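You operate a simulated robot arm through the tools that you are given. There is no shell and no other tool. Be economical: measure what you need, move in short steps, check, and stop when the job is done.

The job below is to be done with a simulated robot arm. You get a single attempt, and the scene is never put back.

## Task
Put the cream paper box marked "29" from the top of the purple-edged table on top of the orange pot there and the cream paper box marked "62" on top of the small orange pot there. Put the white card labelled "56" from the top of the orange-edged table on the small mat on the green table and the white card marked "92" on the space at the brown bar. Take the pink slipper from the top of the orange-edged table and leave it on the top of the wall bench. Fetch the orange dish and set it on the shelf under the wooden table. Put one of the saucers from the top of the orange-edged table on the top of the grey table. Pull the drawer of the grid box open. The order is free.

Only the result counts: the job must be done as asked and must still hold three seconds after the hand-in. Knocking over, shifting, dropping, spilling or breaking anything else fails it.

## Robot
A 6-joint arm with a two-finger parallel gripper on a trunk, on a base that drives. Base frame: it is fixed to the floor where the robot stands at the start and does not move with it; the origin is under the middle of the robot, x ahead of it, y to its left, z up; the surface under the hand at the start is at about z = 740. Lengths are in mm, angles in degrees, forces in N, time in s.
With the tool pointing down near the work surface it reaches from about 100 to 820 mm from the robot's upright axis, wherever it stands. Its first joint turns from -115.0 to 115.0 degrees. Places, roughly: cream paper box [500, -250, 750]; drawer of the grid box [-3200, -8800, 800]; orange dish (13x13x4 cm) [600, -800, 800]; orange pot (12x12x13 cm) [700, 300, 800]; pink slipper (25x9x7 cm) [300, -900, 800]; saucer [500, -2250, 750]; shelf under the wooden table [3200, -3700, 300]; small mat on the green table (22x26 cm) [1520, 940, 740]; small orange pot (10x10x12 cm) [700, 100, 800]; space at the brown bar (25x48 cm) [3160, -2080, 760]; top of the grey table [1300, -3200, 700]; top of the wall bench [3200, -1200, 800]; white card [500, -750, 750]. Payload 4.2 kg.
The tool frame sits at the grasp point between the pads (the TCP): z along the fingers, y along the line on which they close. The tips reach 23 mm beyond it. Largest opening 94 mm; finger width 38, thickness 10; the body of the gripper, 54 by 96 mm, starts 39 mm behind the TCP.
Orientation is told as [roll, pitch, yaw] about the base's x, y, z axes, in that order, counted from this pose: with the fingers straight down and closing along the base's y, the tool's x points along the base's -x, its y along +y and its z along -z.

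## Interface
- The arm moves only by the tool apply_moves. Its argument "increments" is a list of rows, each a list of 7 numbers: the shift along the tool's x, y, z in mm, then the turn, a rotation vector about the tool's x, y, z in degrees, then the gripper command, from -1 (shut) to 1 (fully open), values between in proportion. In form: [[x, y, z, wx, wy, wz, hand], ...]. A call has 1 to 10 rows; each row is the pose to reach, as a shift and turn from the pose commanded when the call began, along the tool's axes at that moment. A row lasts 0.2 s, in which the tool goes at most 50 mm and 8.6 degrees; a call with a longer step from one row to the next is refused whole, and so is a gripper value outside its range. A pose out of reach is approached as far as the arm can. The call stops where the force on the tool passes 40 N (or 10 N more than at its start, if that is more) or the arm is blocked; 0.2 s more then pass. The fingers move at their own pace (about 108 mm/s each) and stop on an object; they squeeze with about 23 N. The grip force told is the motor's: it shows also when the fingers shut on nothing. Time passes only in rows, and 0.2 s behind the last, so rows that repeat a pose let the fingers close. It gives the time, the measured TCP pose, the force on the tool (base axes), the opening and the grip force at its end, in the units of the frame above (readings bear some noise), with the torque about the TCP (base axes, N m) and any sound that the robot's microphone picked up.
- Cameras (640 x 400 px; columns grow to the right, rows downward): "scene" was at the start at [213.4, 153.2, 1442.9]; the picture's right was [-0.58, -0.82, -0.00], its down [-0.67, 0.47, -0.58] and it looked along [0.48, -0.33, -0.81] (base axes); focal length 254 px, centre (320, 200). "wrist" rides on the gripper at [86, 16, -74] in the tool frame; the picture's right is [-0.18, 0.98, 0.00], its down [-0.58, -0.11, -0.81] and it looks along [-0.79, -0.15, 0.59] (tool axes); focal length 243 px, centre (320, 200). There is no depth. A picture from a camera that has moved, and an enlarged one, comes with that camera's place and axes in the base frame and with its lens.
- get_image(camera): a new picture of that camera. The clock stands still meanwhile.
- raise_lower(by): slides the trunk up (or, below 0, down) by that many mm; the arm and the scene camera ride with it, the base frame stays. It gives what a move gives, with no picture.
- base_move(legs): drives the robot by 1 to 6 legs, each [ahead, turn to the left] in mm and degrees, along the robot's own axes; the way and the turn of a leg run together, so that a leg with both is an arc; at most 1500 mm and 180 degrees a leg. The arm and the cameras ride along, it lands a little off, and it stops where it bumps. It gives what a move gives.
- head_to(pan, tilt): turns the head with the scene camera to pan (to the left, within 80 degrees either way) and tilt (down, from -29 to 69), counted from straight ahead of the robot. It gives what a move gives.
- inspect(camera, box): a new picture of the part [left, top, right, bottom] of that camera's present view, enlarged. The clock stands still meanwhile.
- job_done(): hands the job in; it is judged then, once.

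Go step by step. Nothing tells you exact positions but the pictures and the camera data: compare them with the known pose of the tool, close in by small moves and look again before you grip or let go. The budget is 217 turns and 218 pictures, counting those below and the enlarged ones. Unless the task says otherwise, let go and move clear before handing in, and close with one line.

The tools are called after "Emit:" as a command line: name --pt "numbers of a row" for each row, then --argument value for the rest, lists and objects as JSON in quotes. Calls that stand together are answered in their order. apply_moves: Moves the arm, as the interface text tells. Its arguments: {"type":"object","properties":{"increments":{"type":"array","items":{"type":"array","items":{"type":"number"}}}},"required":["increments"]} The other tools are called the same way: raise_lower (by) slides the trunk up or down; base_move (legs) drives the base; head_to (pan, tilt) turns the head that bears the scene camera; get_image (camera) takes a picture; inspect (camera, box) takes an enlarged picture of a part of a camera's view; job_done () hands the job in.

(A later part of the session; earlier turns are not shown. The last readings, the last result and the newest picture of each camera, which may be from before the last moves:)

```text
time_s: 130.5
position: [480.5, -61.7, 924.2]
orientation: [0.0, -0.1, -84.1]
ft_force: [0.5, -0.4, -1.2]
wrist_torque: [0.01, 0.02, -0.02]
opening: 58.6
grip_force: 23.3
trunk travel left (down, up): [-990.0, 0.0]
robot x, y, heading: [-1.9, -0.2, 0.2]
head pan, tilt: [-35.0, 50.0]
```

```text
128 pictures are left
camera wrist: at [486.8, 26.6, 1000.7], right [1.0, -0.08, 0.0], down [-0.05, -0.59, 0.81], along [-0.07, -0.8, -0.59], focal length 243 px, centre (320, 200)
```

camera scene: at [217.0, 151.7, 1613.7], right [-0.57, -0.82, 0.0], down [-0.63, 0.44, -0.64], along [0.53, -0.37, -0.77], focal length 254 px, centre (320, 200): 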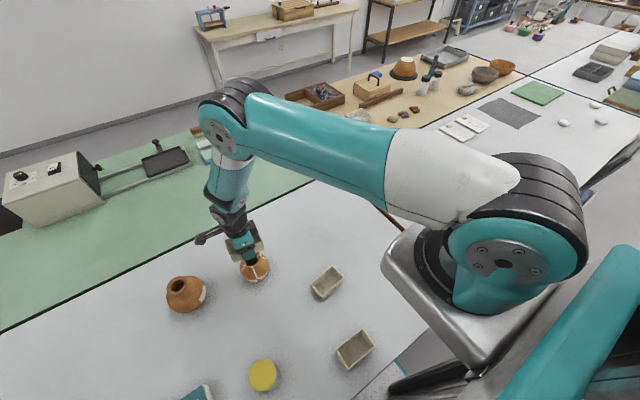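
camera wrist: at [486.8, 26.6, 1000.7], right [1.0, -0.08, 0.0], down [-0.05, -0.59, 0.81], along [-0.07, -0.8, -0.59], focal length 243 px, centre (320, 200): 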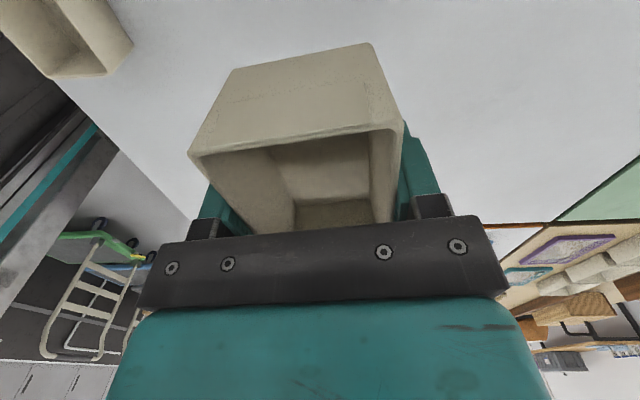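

Held. Lower the trunk a bit for better reach, then carry box 29 over toward the big pot at z≈980.

Emit:
raise_lower --by -100

Emit:
apply_moves --pt "3 8 -12 0 0 0 -1" --pt "10 20 -34 0 0 0 -1" --pt "19 35 -62 0 0 0 -1" --pt "28 52 -94 0 0 0 -1" --pt "38 66 -122 0 0 0 -1" --pt "47 78 -144 0 0 0 -1" --pt "53 86 -156 0 0 0 -1"

Emit:
apply_moves --pt "10 5 0 0 0 0 -1" --pt "30 16 0 0 0 0 -1" --pt "62 34 0 0 0 0 -1" --pt "100 55 0 0 0 0 -1" --pt "140 77 0 0 0 0 -1" --pt "180 99 0 0 0 0 -1" --pt "218 120 0 0 0 0 -1" --pt "252 139 0 0 0 0 -1" --pt "282 155 0 0 0 0 -1" --pt "304 167 0 0 0 0 -1"

Emit:
apply_moves --pt "8 4 0 0 0 0 -1" --pt "14 7 0 0 0 0 -1" --pt "16 9 0 0 0 0 -1"

Emit:
get_image --camera "scene"

Emit:
get_image --camera "wrist"

```text
time_s: 131.9
position: [481.7, -61.0, 825.6]
orientation: [0.1, 0.0, -84.1]
ft_force: [0.5, 0.6, -0.3]
wrist_torque: [-0.01, 0.01, -0.01]
opening: 59.0
grip_force: 23.0
trunk travel left (down, up): [-890.0, 100.0]
robot x, y, heading: [0.9, -1.3, -0.0]
head pan, tilt: [-35.0, 50.0]
```

```text
time_s: 133.5
position: [562.1, 1.7, 980.6]
orientation: [0.0, -0.1, -84.1]
ft_force: [-1.3, -0.1, -0.3]
wrist_torque: [-0.01, 0.0, 0.01]
opening: 58.7
grip_force: 23.0
trunk travel left (down, up): [-890.0, 100.0]
robot x, y, heading: [-1.7, 1.7, 0.3]
head pan, tilt: [-35.0, 50.0]
```

```text
time_s: 135.7
position: [694.9, 321.3, 981.5]
orientation: [0.0, -0.2, -84.1]
ft_force: [-0.4, -0.4, -0.1]
wrist_torque: [0.02, -0.01, 0.01]
opening: 58.6
grip_force: 23.3
trunk travel left (down, up): [-890.0, 100.0]
robot x, y, heading: [-1.3, 0.1, 0.0]
head pan, tilt: [-35.0, 50.0]
```

```text
time_s: 136.5
position: [702.4, 336.4, 980.0]
orientation: [0.1, -0.1, -84.1]
ft_force: [-0.2, 0.2, -0.5]
wrist_torque: [0.0, -0.01, 0.01]
opening: 58.5
grip_force: 22.7
trunk travel left (down, up): [-890.0, 100.0]
robot x, y, heading: [3.5, -0.7, -0.0]
head pan, tilt: [-35.0, 50.0]
```

```text
127 pictures are left
camera scene: at [216.9, 151.6, 1513.7], right [-0.57, -0.82, 0.0], down [-0.63, 0.44, -0.64], along [0.53, -0.37, -0.77], focal length 254 px, centre (320, 200)
```

scene: 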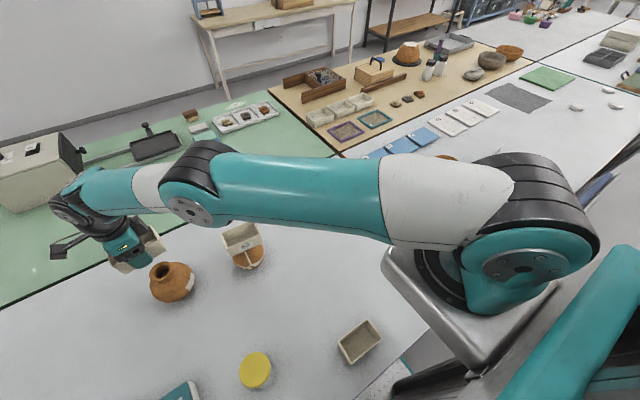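

```text
126 pictures are left
camera wrist: at [708.6, 425.4, 1055.7], right [1.0, -0.08, 0.0], down [-0.05, -0.59, 0.81], along [-0.06, -0.8, -0.59], focal length 243 px, centre (320, 200)
```

wrist: 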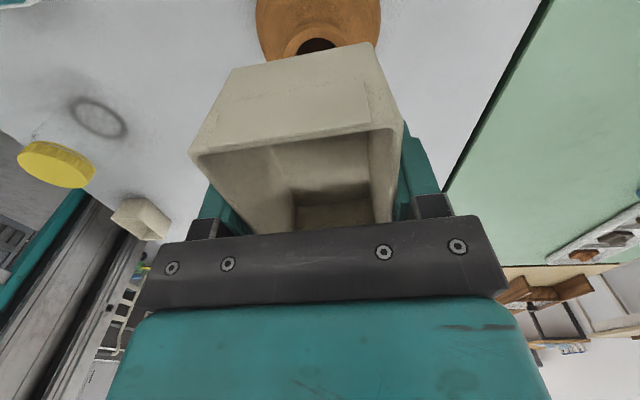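

Check the rim precisely in the wrist view.

Emit:
inspect --camera "wrist" --box '[240, 0, 400, 80]'

Emit:
inspect --camera "scene" --box '[100, 220, 270, 310]'

```text
4.00 times, centred on (320, 40) of wrist
camera zoom: at [708.6, 425.4, 1055.7], right [1.0, -0.08, 0.0], down [-0.05, -0.59, 0.81], along [-0.06, -0.8, -0.59], focal length 970 px, centre (320, 840)
```

zoom: 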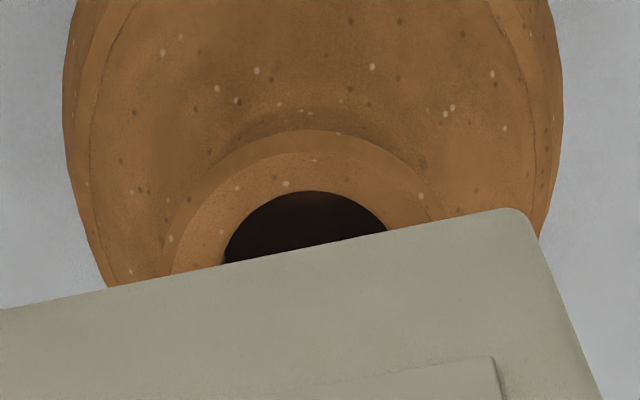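

```text
3.76 times, centred on (185, 265) of scene
camera zoom: at [216.9, 151.6, 1513.7], right [-0.57, -0.82, 0.0], down [-0.63, 0.44, -0.64], along [0.53, -0.37, -0.77], focal length 955 px, centre (828, -45)
```

zoom: 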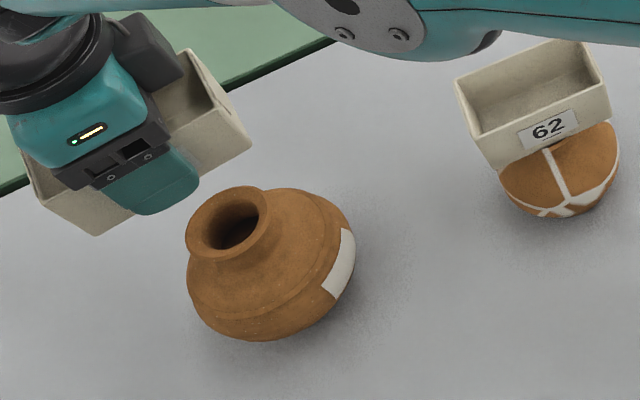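

Rim centre (701,336,868) agrees across views; I'm right above it. Lower: contact expected at TCP z≈893.

Emit:
apply_moves --pt "0 -1 12 0 0 0 -1" --pt "0 -1 32 0 0 0 -1" --pt "0 -1 55 0 0 0 -1" --pt "0 -1 72 0 0 0 -1" --pt "0 -1 82 0 0 0 -1"

Emit:
apply_moves --pt "0 0 1.5 0 0 0 -1" --pt "0 0 3 0 0 0 -1"

Emit:
apply_moves --pt "0 0 1 0 0 0 -1" --pt "0 0 2 0 0 0 -1"

Emit:
apply_moves --pt "0 0 0.7 0 0 0 -1" --pt "0 0 1.4 0 0 0 -1"

```text
time_s: 137.7
position: [691.0, 327.1, 902.6]
orientation: [0.0, -0.1, -84.1]
ft_force: [-0.2, 0.2, -0.3]
wrist_torque: [-0.01, 0.0, -0.01]
opening: 58.6
grip_force: 23.6
out of reach, approached as far as the arm can: row 3, 4, 5
trunk travel left (down, up): [-890.0, 100.0]
robot x, y, heading: [1.8, -1.7, 0.3]
head pan, tilt: [-35.0, 50.0]
```

```text
time_s: 138.3
position: [689.5, 326.5, 900.8]
orientation: [0.0, 0.0, -84.1]
ft_force: [0.4, -0.3, -0.7]
wrist_torque: [0.0, -0.04, -0.03]
opening: 58.8
grip_force: 23.2
trunk travel left (down, up): [-890.0, 100.0]
robot x, y, heading: [-2.4, -0.6, 0.1]
head pan, tilt: [-35.0, 50.0]
```

```text
time_s: 138.9
position: [690.9, 326.3, 899.4]
orientation: [0.1, -0.1, -84.1]
ft_force: [0.6, 0.6, -0.6]
wrist_torque: [-0.01, 0.01, 0.02]
opening: 58.7
grip_force: 22.9
trunk travel left (down, up): [-890.0, 100.0]
robot x, y, heading: [-1.4, 0.9, -0.0]
head pan, tilt: [-35.0, 50.0]
```

```text
time_s: 139.5
position: [690.4, 326.4, 897.2]
orientation: [0.0, -0.2, -84.0]
ft_force: [0.5, 0.5, 0.3]
wrist_torque: [-0.01, 0.0, -0.01]
opening: 58.8
grip_force: 23.2
trunk travel left (down, up): [-890.0, 100.0]
robot x, y, heading: [-2.3, -2.9, 0.2]
head pan, tilt: [-35.0, 50.0]
```

Reach limit at this trunk height. Go back up, lower the trunk by 65, then descend.

Emit:
apply_moves --pt "0 0 -15 0 0 0 -1" --pt "2 4 -40 0 0 0 -1" --pt "5 9 -65 0 0 0 -1" --pt "8 11 -83 0 0 0 -1"

Emit:
raise_lower --by -65

```text
time_s: 140.5
position: [699.7, 336.0, 980.3]
orientation: [0.0, -0.3, -84.1]
ft_force: [-0.4, 0.4, -0.8]
wrist_torque: [-0.03, 0.03, -0.04]
opening: 58.8
grip_force: 23.2
trunk travel left (down, up): [-890.0, 100.0]
robot x, y, heading: [-0.5, -1.5, 0.1]
head pan, tilt: [-35.0, 50.0]
```

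```text
time_s: 141.5
position: [700.6, 335.6, 914.7]
orientation: [0.1, -0.1, -84.0]
ft_force: [-0.1, -0.2, -1.1]
wrist_torque: [0.0, -0.04, 0.0]
opening: 58.8
grip_force: 22.6
trunk travel left (down, up): [-825.0, 165.0]
robot x, y, heading: [0.7, -1.9, 0.1]
head pan, tilt: [-35.0, 50.0]
```

Emit:
apply_moves --pt "0.5 0.5 5 0 0 0 -1" --pt "0.5 0.5 10 0 0 0 -1" --pt "0.5 0.5 15 0 0 0 -1" --pt "0.5 0.5 18 0 0 0 -1"

Emit:
apply_moves --pt "0 0 1 0 0 0 -1" --pt "0 0 2 0 0 0 -1"

Emit:
apply_moves --pt "0 0 0.7 0 0 0 -1" --pt "0 0 1.4 0 0 0 -1"

Emit:
inspect --camera "scene" --box '[100, 200, 270, 310]'

```text
time_s: 142.5
position: [700.6, 337.0, 896.3]
orientation: [0.0, -0.1, -84.0]
ft_force: [0.6, 0.3, -0.2]
wrist_torque: [0.0, 0.03, -0.01]
opening: 58.9
grip_force: 22.9
trunk travel left (down, up): [-825.0, 165.0]
robot x, y, heading: [2.2, 1.0, 0.1]
head pan, tilt: [-35.0, 50.0]
```

```text
time_s: 143.1
position: [701.3, 335.3, 895.8]
orientation: [0.1, 0.0, -84.1]
ft_force: [0.3, 0.4, -1.1]
wrist_torque: [-0.01, 0.0, 0.01]
opening: 58.9
grip_force: 23.6
trunk travel left (down, up): [-825.0, 165.0]
robot x, y, heading: [-3.4, 0.6, 0.2]
head pan, tilt: [-35.0, 50.0]
```

```text
time_s: 143.7
position: [701.2, 336.0, 894.6]
orientation: [0.0, -0.1, -84.1]
ft_force: [-0.4, -0.1, 0.8]
wrist_torque: [0.03, 0.03, 0.01]
opening: 58.6
grip_force: 23.1
trunk travel left (down, up): [-825.0, 165.0]
robot x, y, heading: [-3.0, 1.7, 0.2]
head pan, tilt: [-35.0, 50.0]
```

```text
3.64 times, centred on (185, 255) of scene
camera zoom: at [217.0, 151.6, 1448.6], right [-0.57, -0.82, 0.0], down [-0.63, 0.44, -0.64], along [0.53, -0.37, -0.77], focal length 922 px, centre (811, 0)
```

zoom: 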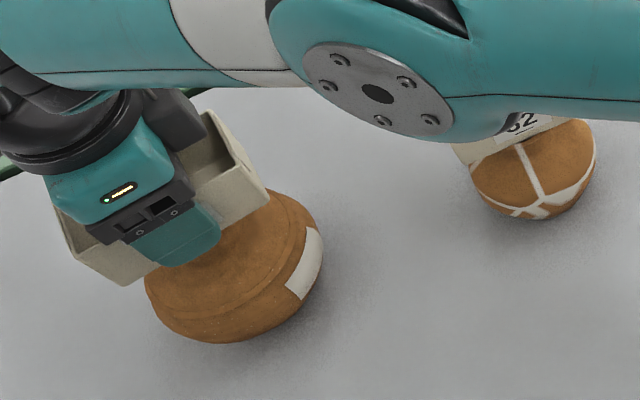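

Nearly in contact. Continue in millimetre steps.

Emit:
apply_moves --pt "0 0 0.7 0 0 0 -1" --pt "0 0 1.4 0 0 0 -1"

Emit:
apply_moves --pt "0 0 0.6 0 0 0 -1" --pt "0 0 1.2 0 0 0 -1"

```text
time_s: 144.3
position: [700.9, 338.3, 892.1]
orientation: [0.1, -0.2, -84.1]
ft_force: [0.3, -0.7, -1.0]
wrist_torque: [0.0, -0.05, 0.0]
opening: 58.7
grip_force: 22.8
trunk travel left (down, up): [-825.0, 165.0]
robot x, y, heading: [-1.1, 1.6, 0.2]
head pan, tilt: [-35.0, 50.0]
```

```text
time_s: 144.9
position: [701.8, 336.9, 890.7]
orientation: [0.2, 0.0, -84.1]
ft_force: [-0.6, 0.1, 1.4]
wrist_torque: [-0.02, 0.01, -0.04]
opening: 58.7
grip_force: 23.6
trunk travel left (down, up): [-825.0, 165.0]
robot x, y, heading: [0.4, -1.9, 0.2]
head pan, tilt: [-35.0, 50.0]
```

Emit:
apply_moves --pt "0 0 0.6 0 0 0 -1" --pt "0 0 1.0 0 0 0 -1"

Emit:
apply_moves --pt "0 0 0.5 0 0 0 -1" --pt "0 0 0.8 0 0 0 -1"

Emit:
apply_moves --pt "0 0 0.4 0 0 0 -1" --pt "0 0 0.8 0 0 0 -1"

```text
time_s: 145.5
position: [700.4, 336.8, 891.5]
orientation: [0.1, 0.0, -84.1]
ft_force: [-2.1, -1.7, 4.6]
wrist_torque: [-0.04, 0.04, 0.01]
opening: 58.6
grip_force: 23.3
trunk travel left (down, up): [-825.0, 165.0]
robot x, y, heading: [2.0, 2.3, 0.0]
head pan, tilt: [-35.0, 50.0]
```

```text
time_s: 146.1
position: [701.7, 337.1, 890.8]
orientation: [0.2, 0.1, -84.0]
ft_force: [0.8, 2.6, 14.8]
wrist_torque: [-0.04, -0.01, 0.03]
opening: 58.7
grip_force: 23.1
trunk travel left (down, up): [-825.0, 165.0]
robot x, y, heading: [0.9, -3.6, 0.2]
head pan, tilt: [-35.0, 50.0]
```

```text
time_s: 146.7
position: [701.3, 337.5, 888.9]
orientation: [0.2, -0.1, -84.2]
ft_force: [1.4, 0.9, 20.1]
wrist_torque: [0.02, -0.04, 0.03]
opening: 58.8
grip_force: 22.7
trunk travel left (down, up): [-825.0, 165.0]
robot x, y, heading: [-0.6, 0.6, 0.2]
head pan, tilt: [-35.0, 50.0]
```

Contact made with balanced torque. Relieve slightly and release.

Emit:
apply_moves --pt "0 0 -0.7 0 0 0 -1" --pt "0 0 -1.4 0 0 0 -1"

Emit:
apply_moves --pt "0 0 0 0 0 0 0.35" --pt "0 0 0 0 0 0 0.45" --pt "0 0 0 0 0 0 0.55" --pt "0 0 0 0 0 0 0.6"

Emit:
get_image --camera "wrist"

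```text
time_s: 147.3
position: [701.4, 336.8, 890.6]
orientation: [0.0, -0.1, -84.0]
ft_force: [0.4, 2.8, 11.8]
wrist_torque: [0.13, -0.03, 0.0]
opening: 58.7
grip_force: 22.7
trunk travel left (down, up): [-825.0, 165.0]
robot x, y, heading: [0.8, -1.5, 0.2]
head pan, tilt: [-35.0, 50.0]
```

```text
time_s: 148.3
position: [701.8, 337.3, 889.8]
orientation: [0.0, 0.0, -84.1]
ft_force: [-0.4, 0.0, -0.3]
wrist_torque: [-0.03, 0.03, -0.01]
opening: 75.1
grip_force: 0.1
trunk travel left (down, up): [-825.0, 165.0]
robot x, y, heading: [2.1, 1.1, 0.1]
head pan, tilt: [-35.0, 50.0]
```

```text
122 pictures are left
camera wrist: at [708.1, 425.0, 965.3], right [1.0, -0.08, 0.0], down [-0.05, -0.59, 0.81], along [-0.07, -0.8, -0.59], focal length 243 px, centre (320, 200)
```

wrist: 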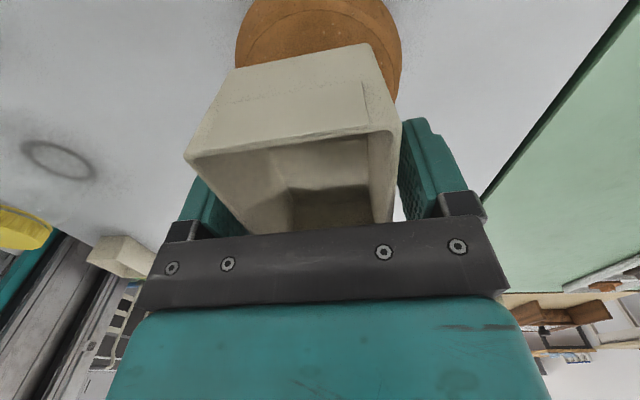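

Emit:
apply_moves --pt "0 0 0 0 0 0 0.8" --pt "0 0 -8 0 0 0 0.8" --pt "0 0 -25 0 0 0 0.8" --pt "0 0 -55 0 0 0 1" --pt "0 0 -95 0 0 0 1" --pt "0 0 -130 0 0 0 1"

Emit:
apply_moves --pt "-40 -15 0 0 0 0 1" --pt "-80 -30 0 0 0 0 1" --pt "-120 -45 0 0 0 0 1" --pt "-160 -60 0 0 0 0 1" --pt "-205 -75 0 0 0 0 1" --pt "-250 -90 0 0 0 0 1" --pt "-295 -105 0 0 0 0 1" --pt "-340 -120 0 0 0 0 1"

Emit:
head_to --pan -50 --tilt 40

Emit:
get_image --camera "scene"

Emit:
head_to --pan 10 --tilt 40

Emit:
get_image --camera "scene"

```text
time_s: 149.7
position: [701.8, 336.1, 1019.6]
orientation: [-0.1, -0.1, -84.1]
ft_force: [1.2, -0.5, -0.9]
wrist_torque: [-0.01, -0.01, 0.0]
opening: 93.9
grip_force: 0.1
trunk travel left (down, up): [-825.0, 165.0]
robot x, y, heading: [1.1, -0.7, 0.2]
head pan, tilt: [-35.0, 50.0]
```

```text
time_s: 151.5
position: [616.8, -15.8, 1021.5]
orientation: [0.0, -0.1, -84.0]
ft_force: [0.1, 0.5, 0.1]
wrist_torque: [0.0, 0.01, 0.03]
opening: 93.9
grip_force: 0.1
trunk travel left (down, up): [-825.0, 165.0]
robot x, y, heading: [1.4, 1.7, 0.1]
head pan, tilt: [-35.0, 50.0]
```

```text
time_s: 152.3
position: [617.2, -14.3, 1022.1]
orientation: [0.0, -0.1, -84.1]
ft_force: [-0.4, 0.5, 0.1]
wrist_torque: [0.03, -0.03, 0.01]
opening: 93.9
grip_force: 0.0
trunk travel left (down, up): [-825.0, 165.0]
robot x, y, heading: [-2.1, 2.7, 0.1]
head pan, tilt: [-50.0, 40.0]
```

```text
121 pictures are left
camera scene: at [208.6, 130.6, 1462.8], right [-0.76, -0.65, 0.0], down [-0.41, 0.49, -0.77], along [0.49, -0.59, -0.64], focal length 254 px, centre (320, 200)
```

scene: 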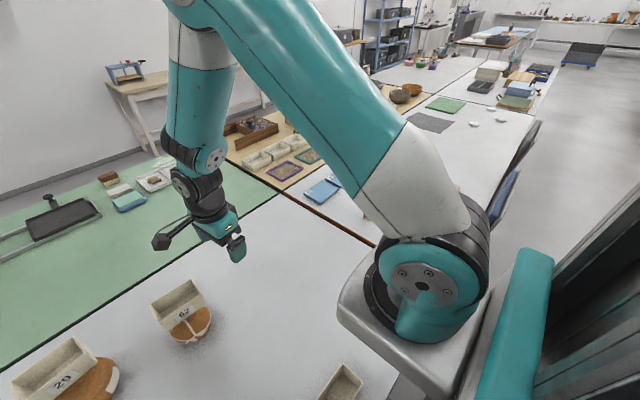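

```text
time_s: 153.6
position: [617.3, -16.0, 1022.6]
orientation: [0.0, -0.1, -84.1]
ft_force: [1.0, 0.7, -0.3]
wrist_torque: [0.0, -0.02, 0.0]
opening: 94.1
grip_force: 0.1
trunk travel left (down, up): [-825.0, 165.0]
robot x, y, heading: [-0.3, -0.7, 0.2]
head pan, tilt: [10.0, 40.0]
```

```text
120 pictures are left
camera scene: at [237.5, 210.4, 1462.8], right [0.18, -0.98, 0.0], down [-0.63, -0.11, -0.77], along [0.75, 0.13, -0.64], focal length 254 px, centre (320, 200)
```

scene: 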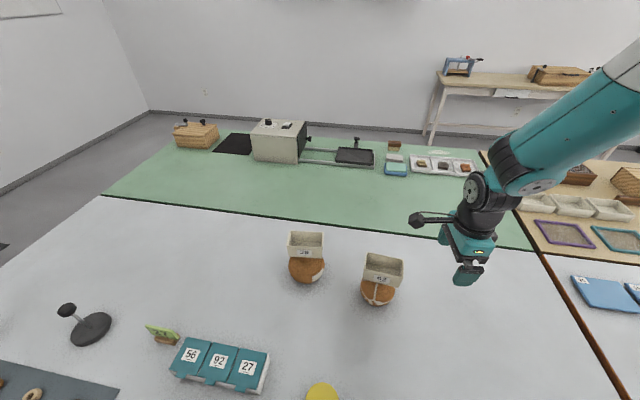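

Both boxes are placed: job part one done. Next the orange-edged table to the right. I'll look at the area first, then drive.

Emit:
head_to --pan -75 --tilt 35

Emit:
get_image --camera "scene"

Emit:
base_move --legs '[[-350, 0], [0, -90]]'

Emit:
head_to --pan 20 --tilt 35

Emit:
get_image --camera "scene"

```text
time_s: 155.2
position: [618.1, -14.5, 1022.0]
orientation: [0.0, -0.1, -84.0]
ft_force: [0.4, 0.1, -0.2]
wrist_torque: [0.02, 0.01, 0.01]
opening: 94.2
grip_force: 0.0
trunk travel left (down, up): [-825.0, 165.0]
robot x, y, heading: [5.4, 2.6, -0.0]
head pan, tilt: [-75.0, 35.0]
```

```text
119 pictures are left
camera scene: at [176.8, 110.5, 1470.4], right [-0.97, -0.26, 0.0], down [-0.15, 0.55, -0.82], along [0.21, -0.79, -0.57], focal length 254 px, centre (320, 200)
```

scene: 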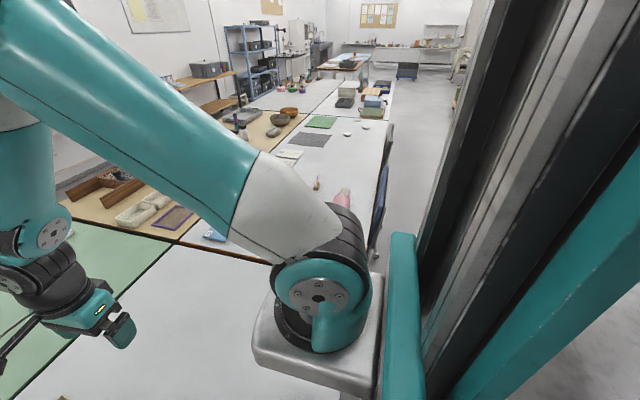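

```text
time_s: 161.3
position: [-382.2, -614.7, 1021.7]
orientation: [0.0, -0.1, -176.5]
ft_force: [0.6, -0.9, 0.3]
wrist_torque: [-0.01, 0.02, -0.01]
opening: 94.1
grip_force: 0.1
trunk travel left (down, up): [-825.0, 165.0]
robot x, y, heading: [-338.8, 2.2, -91.9]
head pan, tilt: [-75.0, 35.0]
```

```text
time_s: 163.0
position: [-381.4, -615.2, 1021.9]
orientation: [-0.1, -0.2, -176.5]
ft_force: [-0.7, -0.3, -0.4]
wrist_torque: [0.01, -0.02, 0.02]
opening: 93.9
grip_force: 0.0
trunk travel left (down, up): [-825.0, 165.0]
robot x, y, heading: [-337.9, 2.8, -92.6]
head pan, tilt: [20.0, 35.0]
```

```text
118 pictures are left
camera scene: at [-122.9, -242.2, 1470.4], right [-0.95, -0.3, 0.0], down [-0.17, 0.55, -0.82], along [0.25, -0.78, -0.57], focal length 254 px, centre (320, 200)
```

scene: 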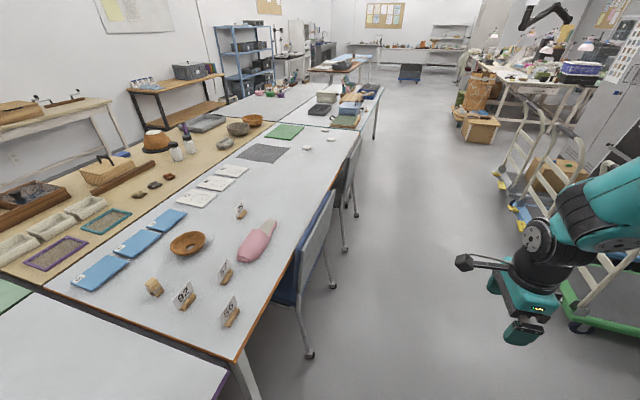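

I see four white cards on little wooden stands, the pink slipper and the orange dish. Inspect labels, then drive to about (0,-200).

Emit:
inspect --camera "scene" --box '[140, 195, 300, 335]'

Emit:
base_move --legs '[[200, 0], [0, 92.3], [335, 0]]'

Emit:
head_to --pan -55 --tilt 45

Emit:
get_image --camera "scene"

```text
2.86 times, centred on (220, 265) of scene
camera zoom: at [-122.9, -242.2, 1470.4], right [-0.95, -0.3, 0.0], down [-0.17, 0.55, -0.82], along [0.25, -0.78, -0.57], focal length 725 px, centre (606, 14)
```

zoom: 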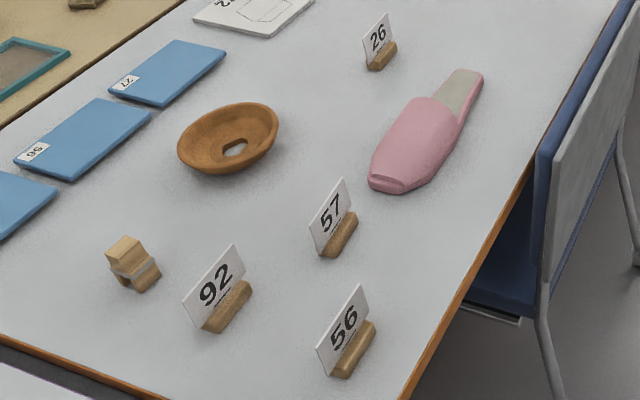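

```text
time_s: 170.0
position: [518.9, -247.4, 1020.6]
orientation: [-0.1, -0.2, -87.2]
ft_force: [0.9, 0.2, -0.5]
wrist_torque: [0.02, 0.0, 0.02]
opening: 94.0
grip_force: 0.1
trunk travel left (down, up): [-825.0, 165.0]
robot x, y, heading: [-96.1, -198.0, -3.6]
head pan, tilt: [20.0, 35.0]
stopped in leg 3: the robot was blocked; the commanded pose is now the measured one
```

```text
time_s: 171.4
position: [519.6, -247.1, 1021.0]
orientation: [0.0, -0.1, -87.2]
ft_force: [-0.2, -0.9, 0.0]
wrist_torque: [0.02, 0.01, -0.02]
opening: 93.8
grip_force: 0.0
trunk travel left (down, up): [-825.0, 165.0]
robot x, y, heading: [-97.6, -195.7, -3.3]
head pan, tilt: [-55.0, 45.0]
```

```text
116 pictures are left
camera scene: at [112.3, -78.2, 1455.6], right [-0.85, -0.53, 0.0], down [-0.37, 0.6, -0.71], along [0.37, -0.6, -0.71], focal length 254 px, centre (320, 200)
```

scene: 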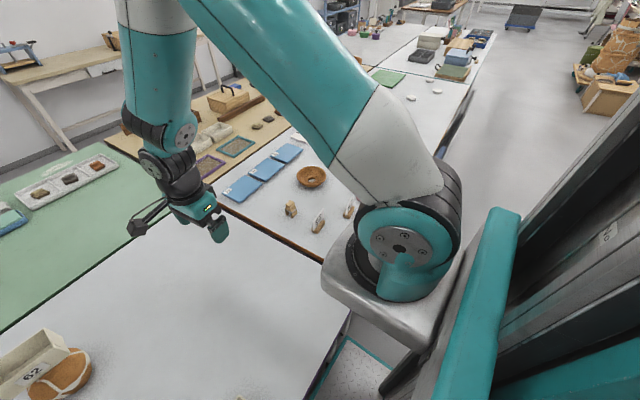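

Labels: 92 near (425,-563), 56 near (250,-564), 57 and 26 are decoys. The base bumped at (-97,-197) but the reach is fine from here. Move above card 56, staying clear of the arm's axis.

Emit:
apply_moves --pt "-31 -28 6 0 0 0 1" --pt "-62 -56 12 0 0 0 1" --pt "-93 -84 20 0 0 0 1" --pt "-124 -112 30 0 0 0 1" --pt "-155 -140 40 0 0 0 1"

Emit:
apply_moves --pt "-30 -28 8 0 0 0 1" --pt "-60 -56 16 0 0 0 1" --pt "-90 -84 24 0 0 0 1" --pt "-115 -110 32 0 0 0 1"

Emit:
get_image --camera "wrist"

Emit:
get_image --camera "scene"

```text
time_s: 172.6
position: [387.2, -410.3, 981.7]
orientation: [-0.1, -0.1, -87.1]
ft_force: [0.0, 0.4, -0.3]
wrist_torque: [-0.03, 0.04, -0.03]
opening: 94.1
grip_force: 0.0
trunk travel left (down, up): [-825.0, 165.0]
robot x, y, heading: [-92.5, -193.6, -3.4]
head pan, tilt: [-55.0, 45.0]
```

```text
time_s: 173.6
position: [284.3, -526.2, 950.5]
orientation: [-0.2, -0.1, -87.1]
ft_force: [1.0, 0.3, -0.1]
wrist_torque: [0.04, 0.02, 0.0]
opening: 93.8
grip_force: 0.1
trunk travel left (down, up): [-825.0, 165.0]
robot x, y, heading: [-95.0, -197.4, -2.9]
head pan, tilt: [-55.0, 45.0]
```

```text
115 pictures are left
camera wrist: at [294.3, -439.3, 1025.6], right [0.99, -0.13, 0.0], down [-0.08, -0.58, 0.81], along [-0.11, -0.8, -0.59], focal length 243 px, centre (320, 200)
```

wrist: 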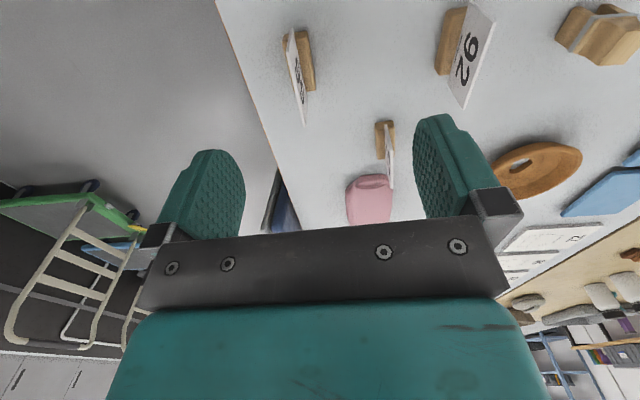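

```text
114 pictures are left
camera scene: at [112.6, -77.9, 1455.5], right [-0.85, -0.53, 0.0], down [-0.37, 0.6, -0.71], along [0.37, -0.6, -0.71], focal length 254 px, centre (320, 200)
```

scene: 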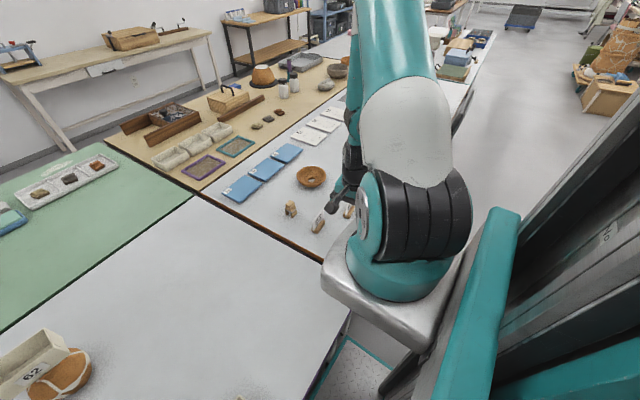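

Emit:
inspect --camera "wrist" --box '[250, 0, 350, 140]'

Emit:
inspect --camera "wrist" --box '[400, 0, 520, 120]'

```text
2.86 times, centred on (300, 70) of wrist
camera zoom: at [294.3, -439.3, 1025.6], right [0.99, -0.13, 0.0], down [-0.08, -0.58, 0.81], along [-0.11, -0.8, -0.59], focal length 693 px, centre (377, 571)
```

zoom: 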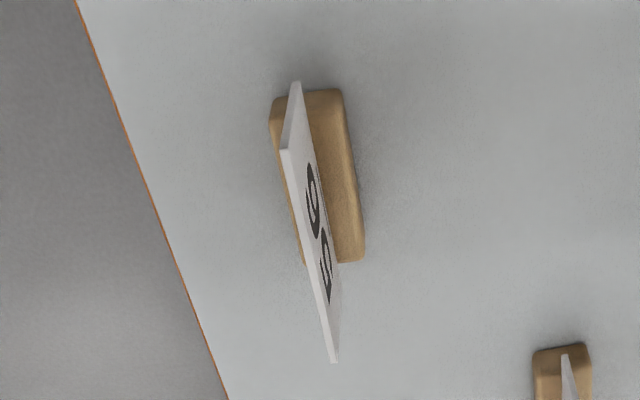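

```text
3.33 times, centred on (460, 60) of wrist
camera zoom: at [294.3, -439.3, 1025.6], right [0.99, -0.13, 0.0], down [-0.08, -0.58, 0.81], along [-0.11, -0.8, -0.59], focal length 809 px, centre (-147, 667)
```

zoom: 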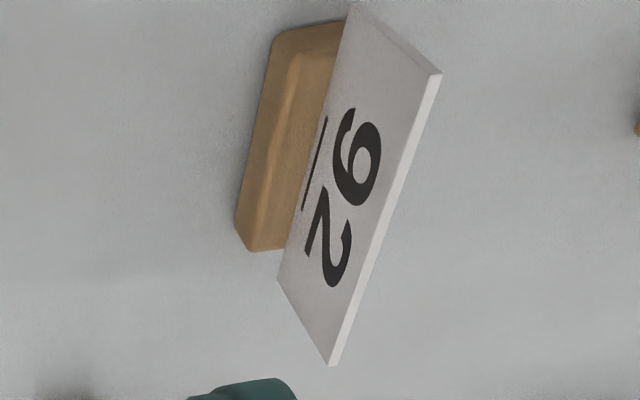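

Card 56: plate plane x≈255, y −527…−602, top z≈805; block about 25×60×17. I'll grip the card plate just above its block. Descend around it.

Emit:
apply_moves --pt "-18 -15 10 0 0 1.5 1" --pt "-36 -31 30 0 0 2.9 1" --pt "-36 -31 75 0 0 2.9 1" --pt "-36 -31 110 0 0 2.9 1"

Emit:
get_image --camera "wrist"

```text
time_s: 174.6
position: [253.5, -566.3, 839.7]
orientation: [-0.2, -0.1, -90.1]
ft_force: [-1.0, 0.6, 0.1]
wrist_torque: [-0.02, -0.01, 0.0]
opening: 94.1
grip_force: 0.0
trunk travel left (down, up): [-825.0, 165.0]
robot x, y, heading: [-96.3, -192.4, -3.0]
head pan, tilt: [-55.0, 45.0]
```

```text
111 pictures are left
camera wrist: at [268.8, -478.8, 914.8], right [0.98, -0.19, 0.0], down [-0.11, -0.58, 0.81], along [-0.15, -0.79, -0.59], focal length 243 px, centre (320, 200)
```

wrist: 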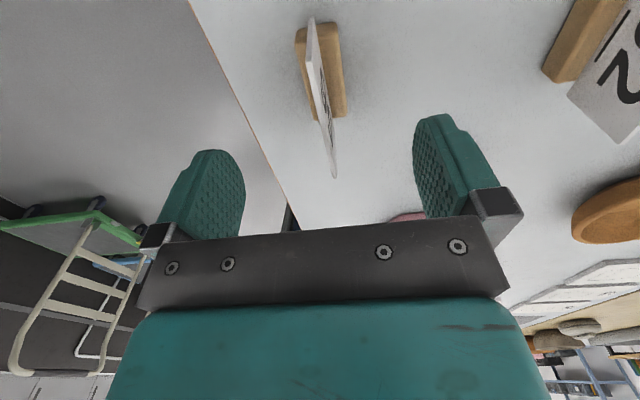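

Centred. Descend to the card and grip.

Emit:
apply_moves --pt "2 1.5 30 0 0 0 1" --pt "2 1.5 52 0 0 0 1"

Emit:
apply_moves --pt "0 0 0 0 0 0 0" --pt "0 0 0 0 0 0 -0.7" --pt "0 0 0 0 0 0 -1" --pt "0 0 0 0 0 0 -1" --pt "0 0 0 0 0 0 -1"

Emit:
apply_moves --pt "0 0 -3 0 0 0 -1" --pt "0 0 -9 0 0 0 -1" --pt "0 0 -19 0 0 0 -1" --pt "0 0 -33 0 0 0 -1" --pt "0 0 -55 0 0 0 -1" --pt "0 0 -80 0 0 0 -1" --pt "0 0 -110 0 0 0 -1" --pt "0 0 -145 0 0 0 -1" --pt "0 0 -180 0 0 0 -1"

Emit:
get_image --camera "wrist"

```text
time_s: 175.2
position: [254.8, -564.1, 788.2]
orientation: [0.0, 0.0, -90.1]
ft_force: [-0.5, 0.1, -0.5]
wrist_torque: [-0.02, 0.03, 0.01]
opening: 94.4
grip_force: 0.2
trunk travel left (down, up): [-825.0, 165.0]
robot x, y, heading: [-95.0, -192.7, -3.5]
head pan, tilt: [-55.0, 45.0]
```

```text
time_s: 176.4
position: [254.8, -565.3, 789.1]
orientation: [-0.1, -0.2, -90.0]
ft_force: [0.4, 0.2, 0.3]
wrist_torque: [-0.01, -0.04, -0.03]
opening: 2.0
grip_force: 23.3
trunk travel left (down, up): [-825.0, 165.0]
robot x, y, heading: [-97.0, -194.8, -3.2]
head pan, tilt: [-55.0, 45.0]
```

```text
time_s: 178.4
position: [255.5, -564.8, 969.5]
orientation: [-0.1, 0.0, -90.0]
ft_force: [-0.4, 0.0, 0.4]
wrist_torque: [0.0, 0.03, -0.02]
opening: 2.1
grip_force: 22.7
trunk travel left (down, up): [-825.0, 165.0]
robot x, y, heading: [-97.9, -193.6, -3.2]
head pan, tilt: [-55.0, 45.0]
```

```text
110 pictures are left
camera wrist: at [271.6, -478.1, 1044.1], right [0.98, -0.19, 0.0], down [-0.11, -0.58, 0.81], along [-0.15, -0.79, -0.59], focal length 243 px, centre (320, 200)
```

wrist: 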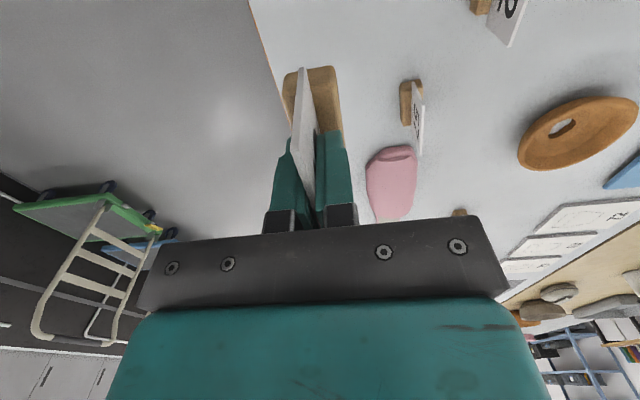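

Card 56 is held. Check the route to the left end of the tables before driving.

Emit:
base_move --legs '[[-350, 0], [0, 93.3]]'

Emit:
head_to --pan -10 --tilt 25

Emit:
get_image --camera "scene"

```text
time_s: 184.8
position: [-114.0, 211.3, 968.3]
orientation: [-0.1, -0.1, 5.8]
ft_force: [-0.5, -0.3, 0.1]
wrist_torque: [0.01, 0.01, -0.02]
opening: 2.3
grip_force: 22.7
trunk travel left (down, up): [-825.0, 165.0]
robot x, y, heading: [-445.9, -174.1, 92.8]
head pan, tilt: [-55.0, 45.0]
```

```text
time_s: 185.9
position: [-113.8, 210.9, 967.6]
orientation: [-0.1, -0.1, 5.7]
ft_force: [-0.5, -0.5, -0.2]
wrist_torque: [-0.03, -0.01, 0.03]
opening: 1.8
grip_force: 23.4
trunk travel left (down, up): [-825.0, 165.0]
robot x, y, heading: [-444.3, -178.2, 92.4]
head pan, tilt: [-10.0, 25.0]
```

```text
109 pictures are left
camera scene: at [-633.4, 59.0, 1486.1], right [0.99, -0.13, 0.0], down [-0.06, -0.42, -0.91], along [0.12, 0.9, -0.42], focal length 254 px, centre (320, 200)
```

scene: 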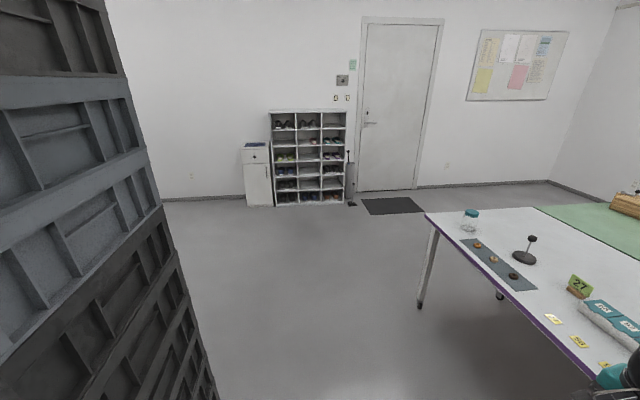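

Route is clear. Drive around the left end of the tables.

Emit:
base_move --legs '[[0, -2.4], [1500, 0], [560, 0], [0, -90], [1500, 0], [640, 0]]'

Emit:
head_to --pan -75 --tilt 45

Emit:
get_image --camera "scene"

```text
time_s: 210.5
position: [2055.7, 1649.3, 967.1]
orientation: [-0.3, -0.2, -84.2]
ft_force: [-0.3, 0.2, 0.4]
wrist_torque: [-0.01, 0.0, -0.01]
opening: 2.3
grip_force: 23.4
trunk travel left (down, up): [-825.0, 165.0]
robot x, y, heading: [1667.8, 1982.4, 2.6]
head pan, tilt: [-10.0, 25.0]
```

```text
time_s: 211.9
position: [2054.7, 1650.4, 969.5]
orientation: [-0.1, -0.1, -84.0]
ft_force: [0.2, 0.1, -0.9]
wrist_torque: [-0.02, -0.01, 0.01]
opening: 2.1
grip_force: 22.7
trunk travel left (down, up): [-825.0, 165.0]
robot x, y, heading: [1666.3, 1983.5, 2.5]
head pan, tilt: [-75.0, 45.0]
```

```text
108 pictures are left
camera scene: at [1836.8, 2105.5, 1455.6], right [-0.95, -0.3, 0.0], down [-0.21, 0.67, -0.71], along [0.21, -0.67, -0.71], focal length 254 px, centre (320, 200)
```

scene: 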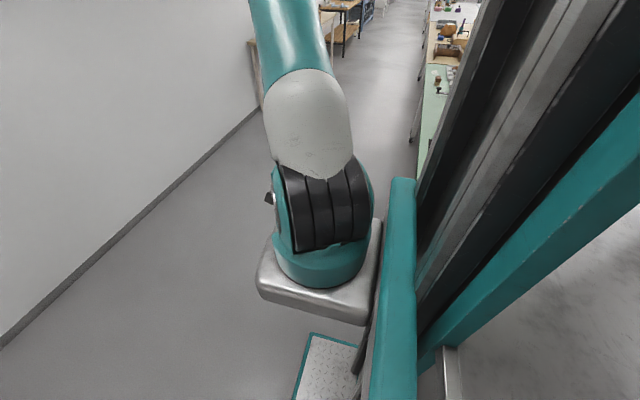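

Emit:
base_move --legs '[[0, -92.5]]'

Emit:
head_to --pan -20 --tilt 45

Emit:
get_image --camera "scene"

```text
time_s: 216.2
position: [1327.6, 1600.9, 968.7]
orientation: [-0.1, -0.1, -175.3]
ft_force: [0.0, 0.0, -0.7]
wrist_torque: [0.01, 0.02, 0.01]
opening: 2.2
grip_force: 22.8
trunk travel left (down, up): [-825.0, 165.0]
robot x, y, heading: [1668.9, 1981.5, -88.2]
head pan, tilt: [-75.0, 45.0]
```

```text
time_s: 217.4
position: [1328.1, 1600.8, 967.4]
orientation: [-0.1, -0.1, -175.3]
ft_force: [-0.6, -0.7, -0.4]
wrist_torque: [-0.01, 0.02, 0.0]
opening: 1.9
grip_force: 22.7
trunk travel left (down, up): [-825.0, 165.0]
robot x, y, heading: [1670.1, 1980.3, -88.6]
head pan, tilt: [-20.0, 45.0]
```

```text
107 pictures are left
camera scene: at [1842.0, 1757.3, 1455.6], right [-0.95, 0.32, 0.0], down [0.23, 0.67, -0.71], along [-0.23, -0.67, -0.71], focal length 254 px, centre (320, 200)
```

scene: 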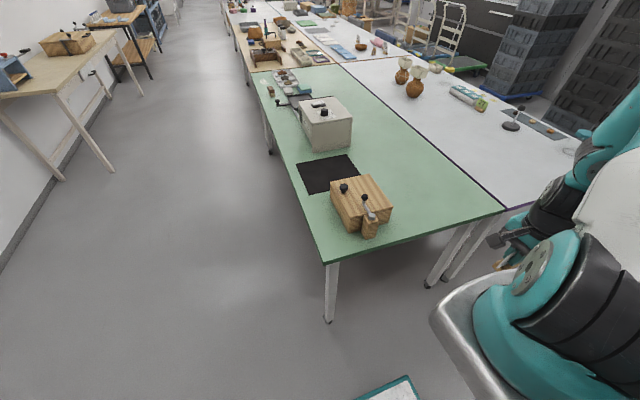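

The black mat is at ≈(1523,936), beyond a wooden box. Advance 255 mm.

Emit:
base_move --legs '[[255, 0]]'

Emit:
get_image --camera "scene"

```text
time_s: 219.2
position: [1333.4, 1347.7, 968.3]
orientation: [-0.1, 0.0, -175.4]
ft_force: [0.5, 0.6, -0.9]
wrist_torque: [0.03, -0.01, 0.0]
opening: 2.3
grip_force: 23.4
trunk travel left (down, up): [-825.0, 165.0]
robot x, y, heading: [1671.3, 1728.4, -88.9]
head pan, tilt: [-20.0, 45.0]
```

```text
106 pictures are left
camera scene: at [1847.9, 1504.3, 1455.6], right [-0.95, 0.32, 0.0], down [0.23, 0.67, -0.71], along [-0.23, -0.67, -0.71], focal length 254 px, centre (320, 200)
```

scene: 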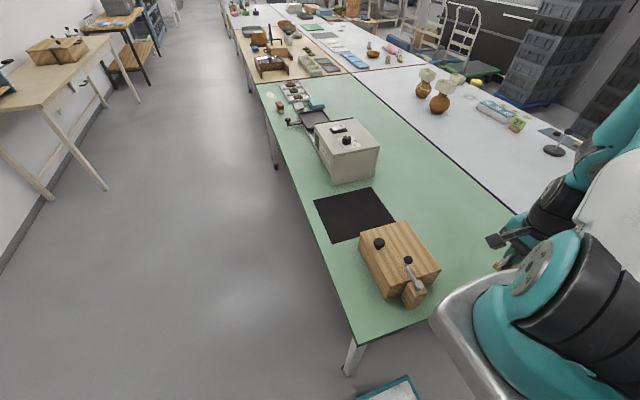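

Mat centre ≈(1523,941). Go outward and up first, then over to the mat.

Emit:
apply_moves --pt "-3 20 -4 0 0 0 -1" --pt "-6 55 -10 0 0 0 -1" --pt "-9 95 -20 0 0 0 -1" --pt "-12 135 -32 0 0 0 -1" --pt "-14 170 -44 0 0 0 -1" --pt "-16 199 -52 0 0 0 -1"

Emit:
apply_moves --pt "14 18 0 0 0 0 -1" --pt "40 50 0 0 0 0 -1" --pt "70 88 0 0 0 0 -1" --pt "100 126 0 0 0 0 -1" --pt "130 165 0 0 0 0 -1" --pt "155 198 0 0 0 0 -1" --pt "173 221 0 0 0 0 -1"

Emit:
get_image --camera "scene"

Emit:
get_image --camera "wrist"

```text
time_s: 220.6
position: [1334.5, 1147.5, 1020.4]
orientation: [-0.1, -0.1, -175.5]
ft_force: [-0.4, -0.5, -0.4]
wrist_torque: [-0.02, -0.01, -0.01]
opening: 2.1
grip_force: 23.1
trunk travel left (down, up): [-825.0, 165.0]
robot x, y, heading: [1677.5, 1728.1, -88.5]
head pan, tilt: [-20.0, 45.0]
```

```text
time_s: 222.2
position: [1522.7, 943.6, 1021.0]
orientation: [-0.1, -0.2, -175.5]
ft_force: [-0.5, -0.4, 0.4]
wrist_torque: [0.02, 0.0, 0.04]
opening: 2.5
grip_force: 23.4
trunk travel left (down, up): [-825.0, 165.0]
robot x, y, heading: [1672.6, 1728.1, -88.4]
head pan, tilt: [-20.0, 45.0]
```

```text
105 pictures are left
camera scene: at [1847.7, 1504.6, 1455.7], right [-0.95, 0.32, 0.0], down [0.23, 0.67, -0.71], along [-0.23, -0.67, -0.71], focal length 254 px, centre (320, 200)
```

scene: 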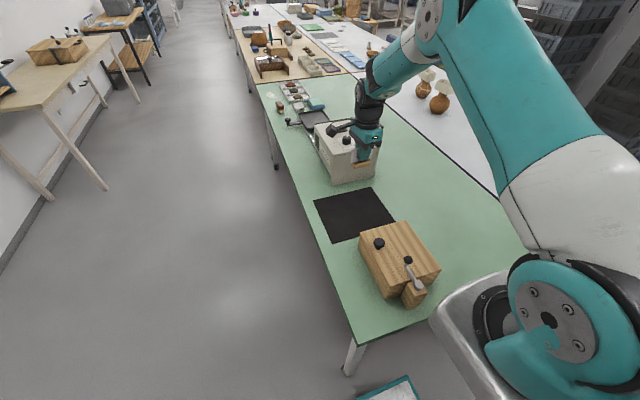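

```text
104 pictures are left
camera wrist: at [1609.0, 933.7, 1096.1], right [-0.11, -0.99, 0.0], down [-0.59, 0.06, 0.81], along [-0.8, 0.09, -0.59], focal length 243 px, centre (320, 200)
```

wrist: 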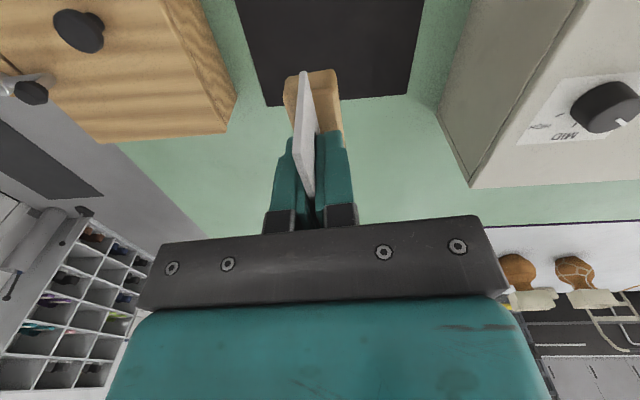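

Above the mat. Lower the card.

Emit:
apply_moves --pt "0 0 20 0 0 0 -1" --pt "0 0 60 0 0 0 -1" --pt "0 0 105 0 0 0 -1" --pt "0 0 150 0 0 0 -1" --pt "0 0 190 0 0 0 -1" --pt "0 0 214 0 0 0 -1" --pt "0 0 222 0 0 0 -1"

Emit:
apply_moves --pt "0 0 1.5 0 0 0 -1" --pt "0 0 3 0 0 0 -1" --pt "0 0 4 0 0 0 -1"

Emit:
apply_moves --pt "0 0 1 0 0 0 -1" --pt "0 0 2 0 0 0 -1"

Emit:
get_image --camera "wrist"

```text
time_s: 223.8
position: [1524.8, 941.0, 796.0]
orientation: [-0.1, -0.1, -175.4]
ft_force: [-0.2, 0.1, -0.5]
wrist_torque: [0.02, -0.01, -0.04]
opening: 2.0
grip_force: 22.4
trunk travel left (down, up): [-825.0, 165.0]
robot x, y, heading: [1674.3, 1728.0, -88.6]
head pan, tilt: [-20.0, 45.0]
```

```text
time_s: 224.6
position: [1523.7, 942.5, 793.3]
orientation: [-0.2, -0.1, -175.4]
ft_force: [-0.6, 0.1, -0.6]
wrist_torque: [0.01, -0.01, 0.02]
opening: 2.5
grip_force: 22.8
trunk travel left (down, up): [-825.0, 165.0]
robot x, y, heading: [1675.3, 1732.0, -88.4]
head pan, tilt: [-20.0, 45.0]
```

```text
time_s: 225.2
position: [1523.2, 942.3, 790.9]
orientation: [-0.1, 0.0, -175.3]
ft_force: [-1.7, 1.2, 4.3]
wrist_torque: [0.05, 0.05, -0.05]
opening: 2.3
grip_force: 22.4
trunk travel left (down, up): [-825.0, 165.0]
robot x, y, heading: [1674.1, 1728.4, -88.5]
head pan, tilt: [-20.0, 45.0]
```

```text
103 pictures are left
camera wrist: at [1610.4, 933.1, 867.1], right [-0.11, -0.99, 0.0], down [-0.59, 0.06, 0.81], along [-0.8, 0.09, -0.59], focal length 243 px, centre (320, 200)
```

wrist: 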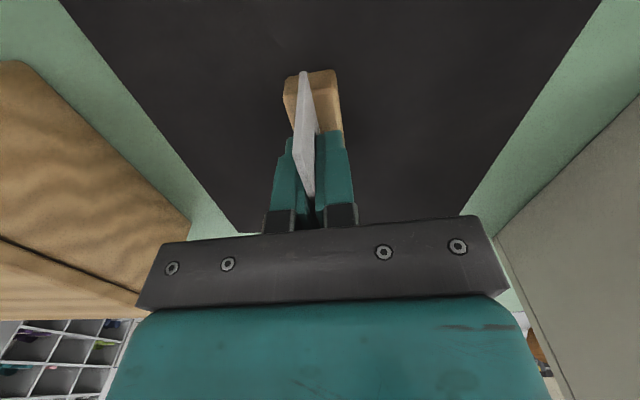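

Contact; release and rise.

Emit:
apply_moves --pt "0 0 0 0 0 0 -0.6" --pt "0 0 0 0 0 0 0" --pt "0 0 0 0 0 0 0.5" --pt "0 0 -15 0 0 0 0.5" --pt "0 0 -45 0 0 0 0.5" --pt "0 0 -90 0 0 0 0.5" --pt "0 0 -135 0 0 0 0.5" --pt "0 0 -180 0 0 0 0.5" --pt "0 0 -228 0 0 0 0.5"

Emit:
get_image --camera "wrist"

Emit:
inspect --camera "scene" --box '[290, 170, 450, 310]'

```text
time_s: 227.2
position: [1525.1, 944.3, 1021.3]
orientation: [-0.1, -0.1, -175.4]
ft_force: [-0.5, -1.0, 0.4]
wrist_torque: [0.02, 0.02, -0.01]
opening: 70.6
grip_force: 0.1
trunk travel left (down, up): [-825.0, 165.0]
robot x, y, heading: [1674.2, 1727.6, -88.4]
head pan, tilt: [-20.0, 45.0]
```

```text
102 pictures are left
camera wrist: at [1611.7, 935.7, 1096.1], right [-0.1, -0.99, 0.0], down [-0.59, 0.06, 0.81], along [-0.8, 0.09, -0.59], focal length 243 px, centre (320, 200)
```

wrist: 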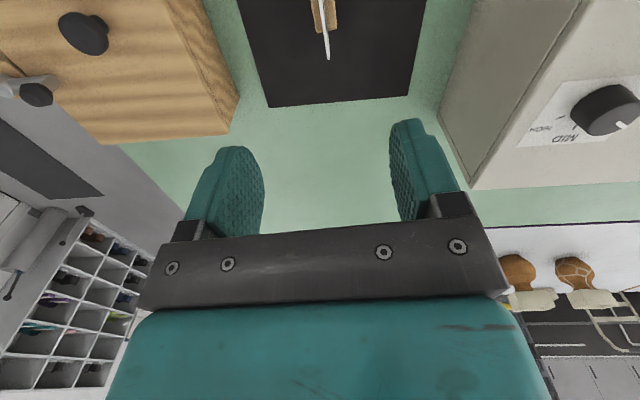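

```text
2.86 times, centred on (370, 240) of scene
camera zoom: at [1847.9, 1503.8, 1455.4], right [-0.95, 0.32, 0.0], down [0.23, 0.67, -0.71], along [-0.23, -0.67, -0.71], focal length 725 px, centre (177, 86)
```

zoom: 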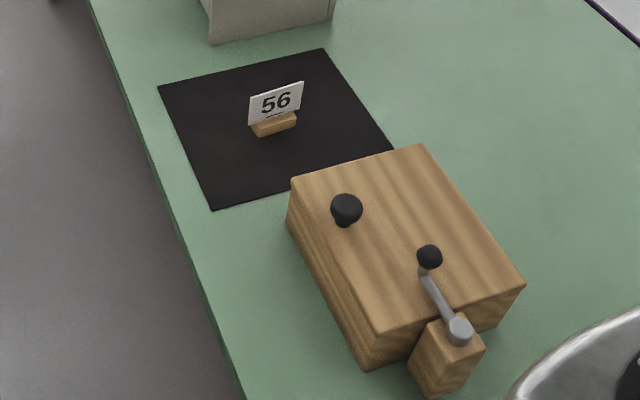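

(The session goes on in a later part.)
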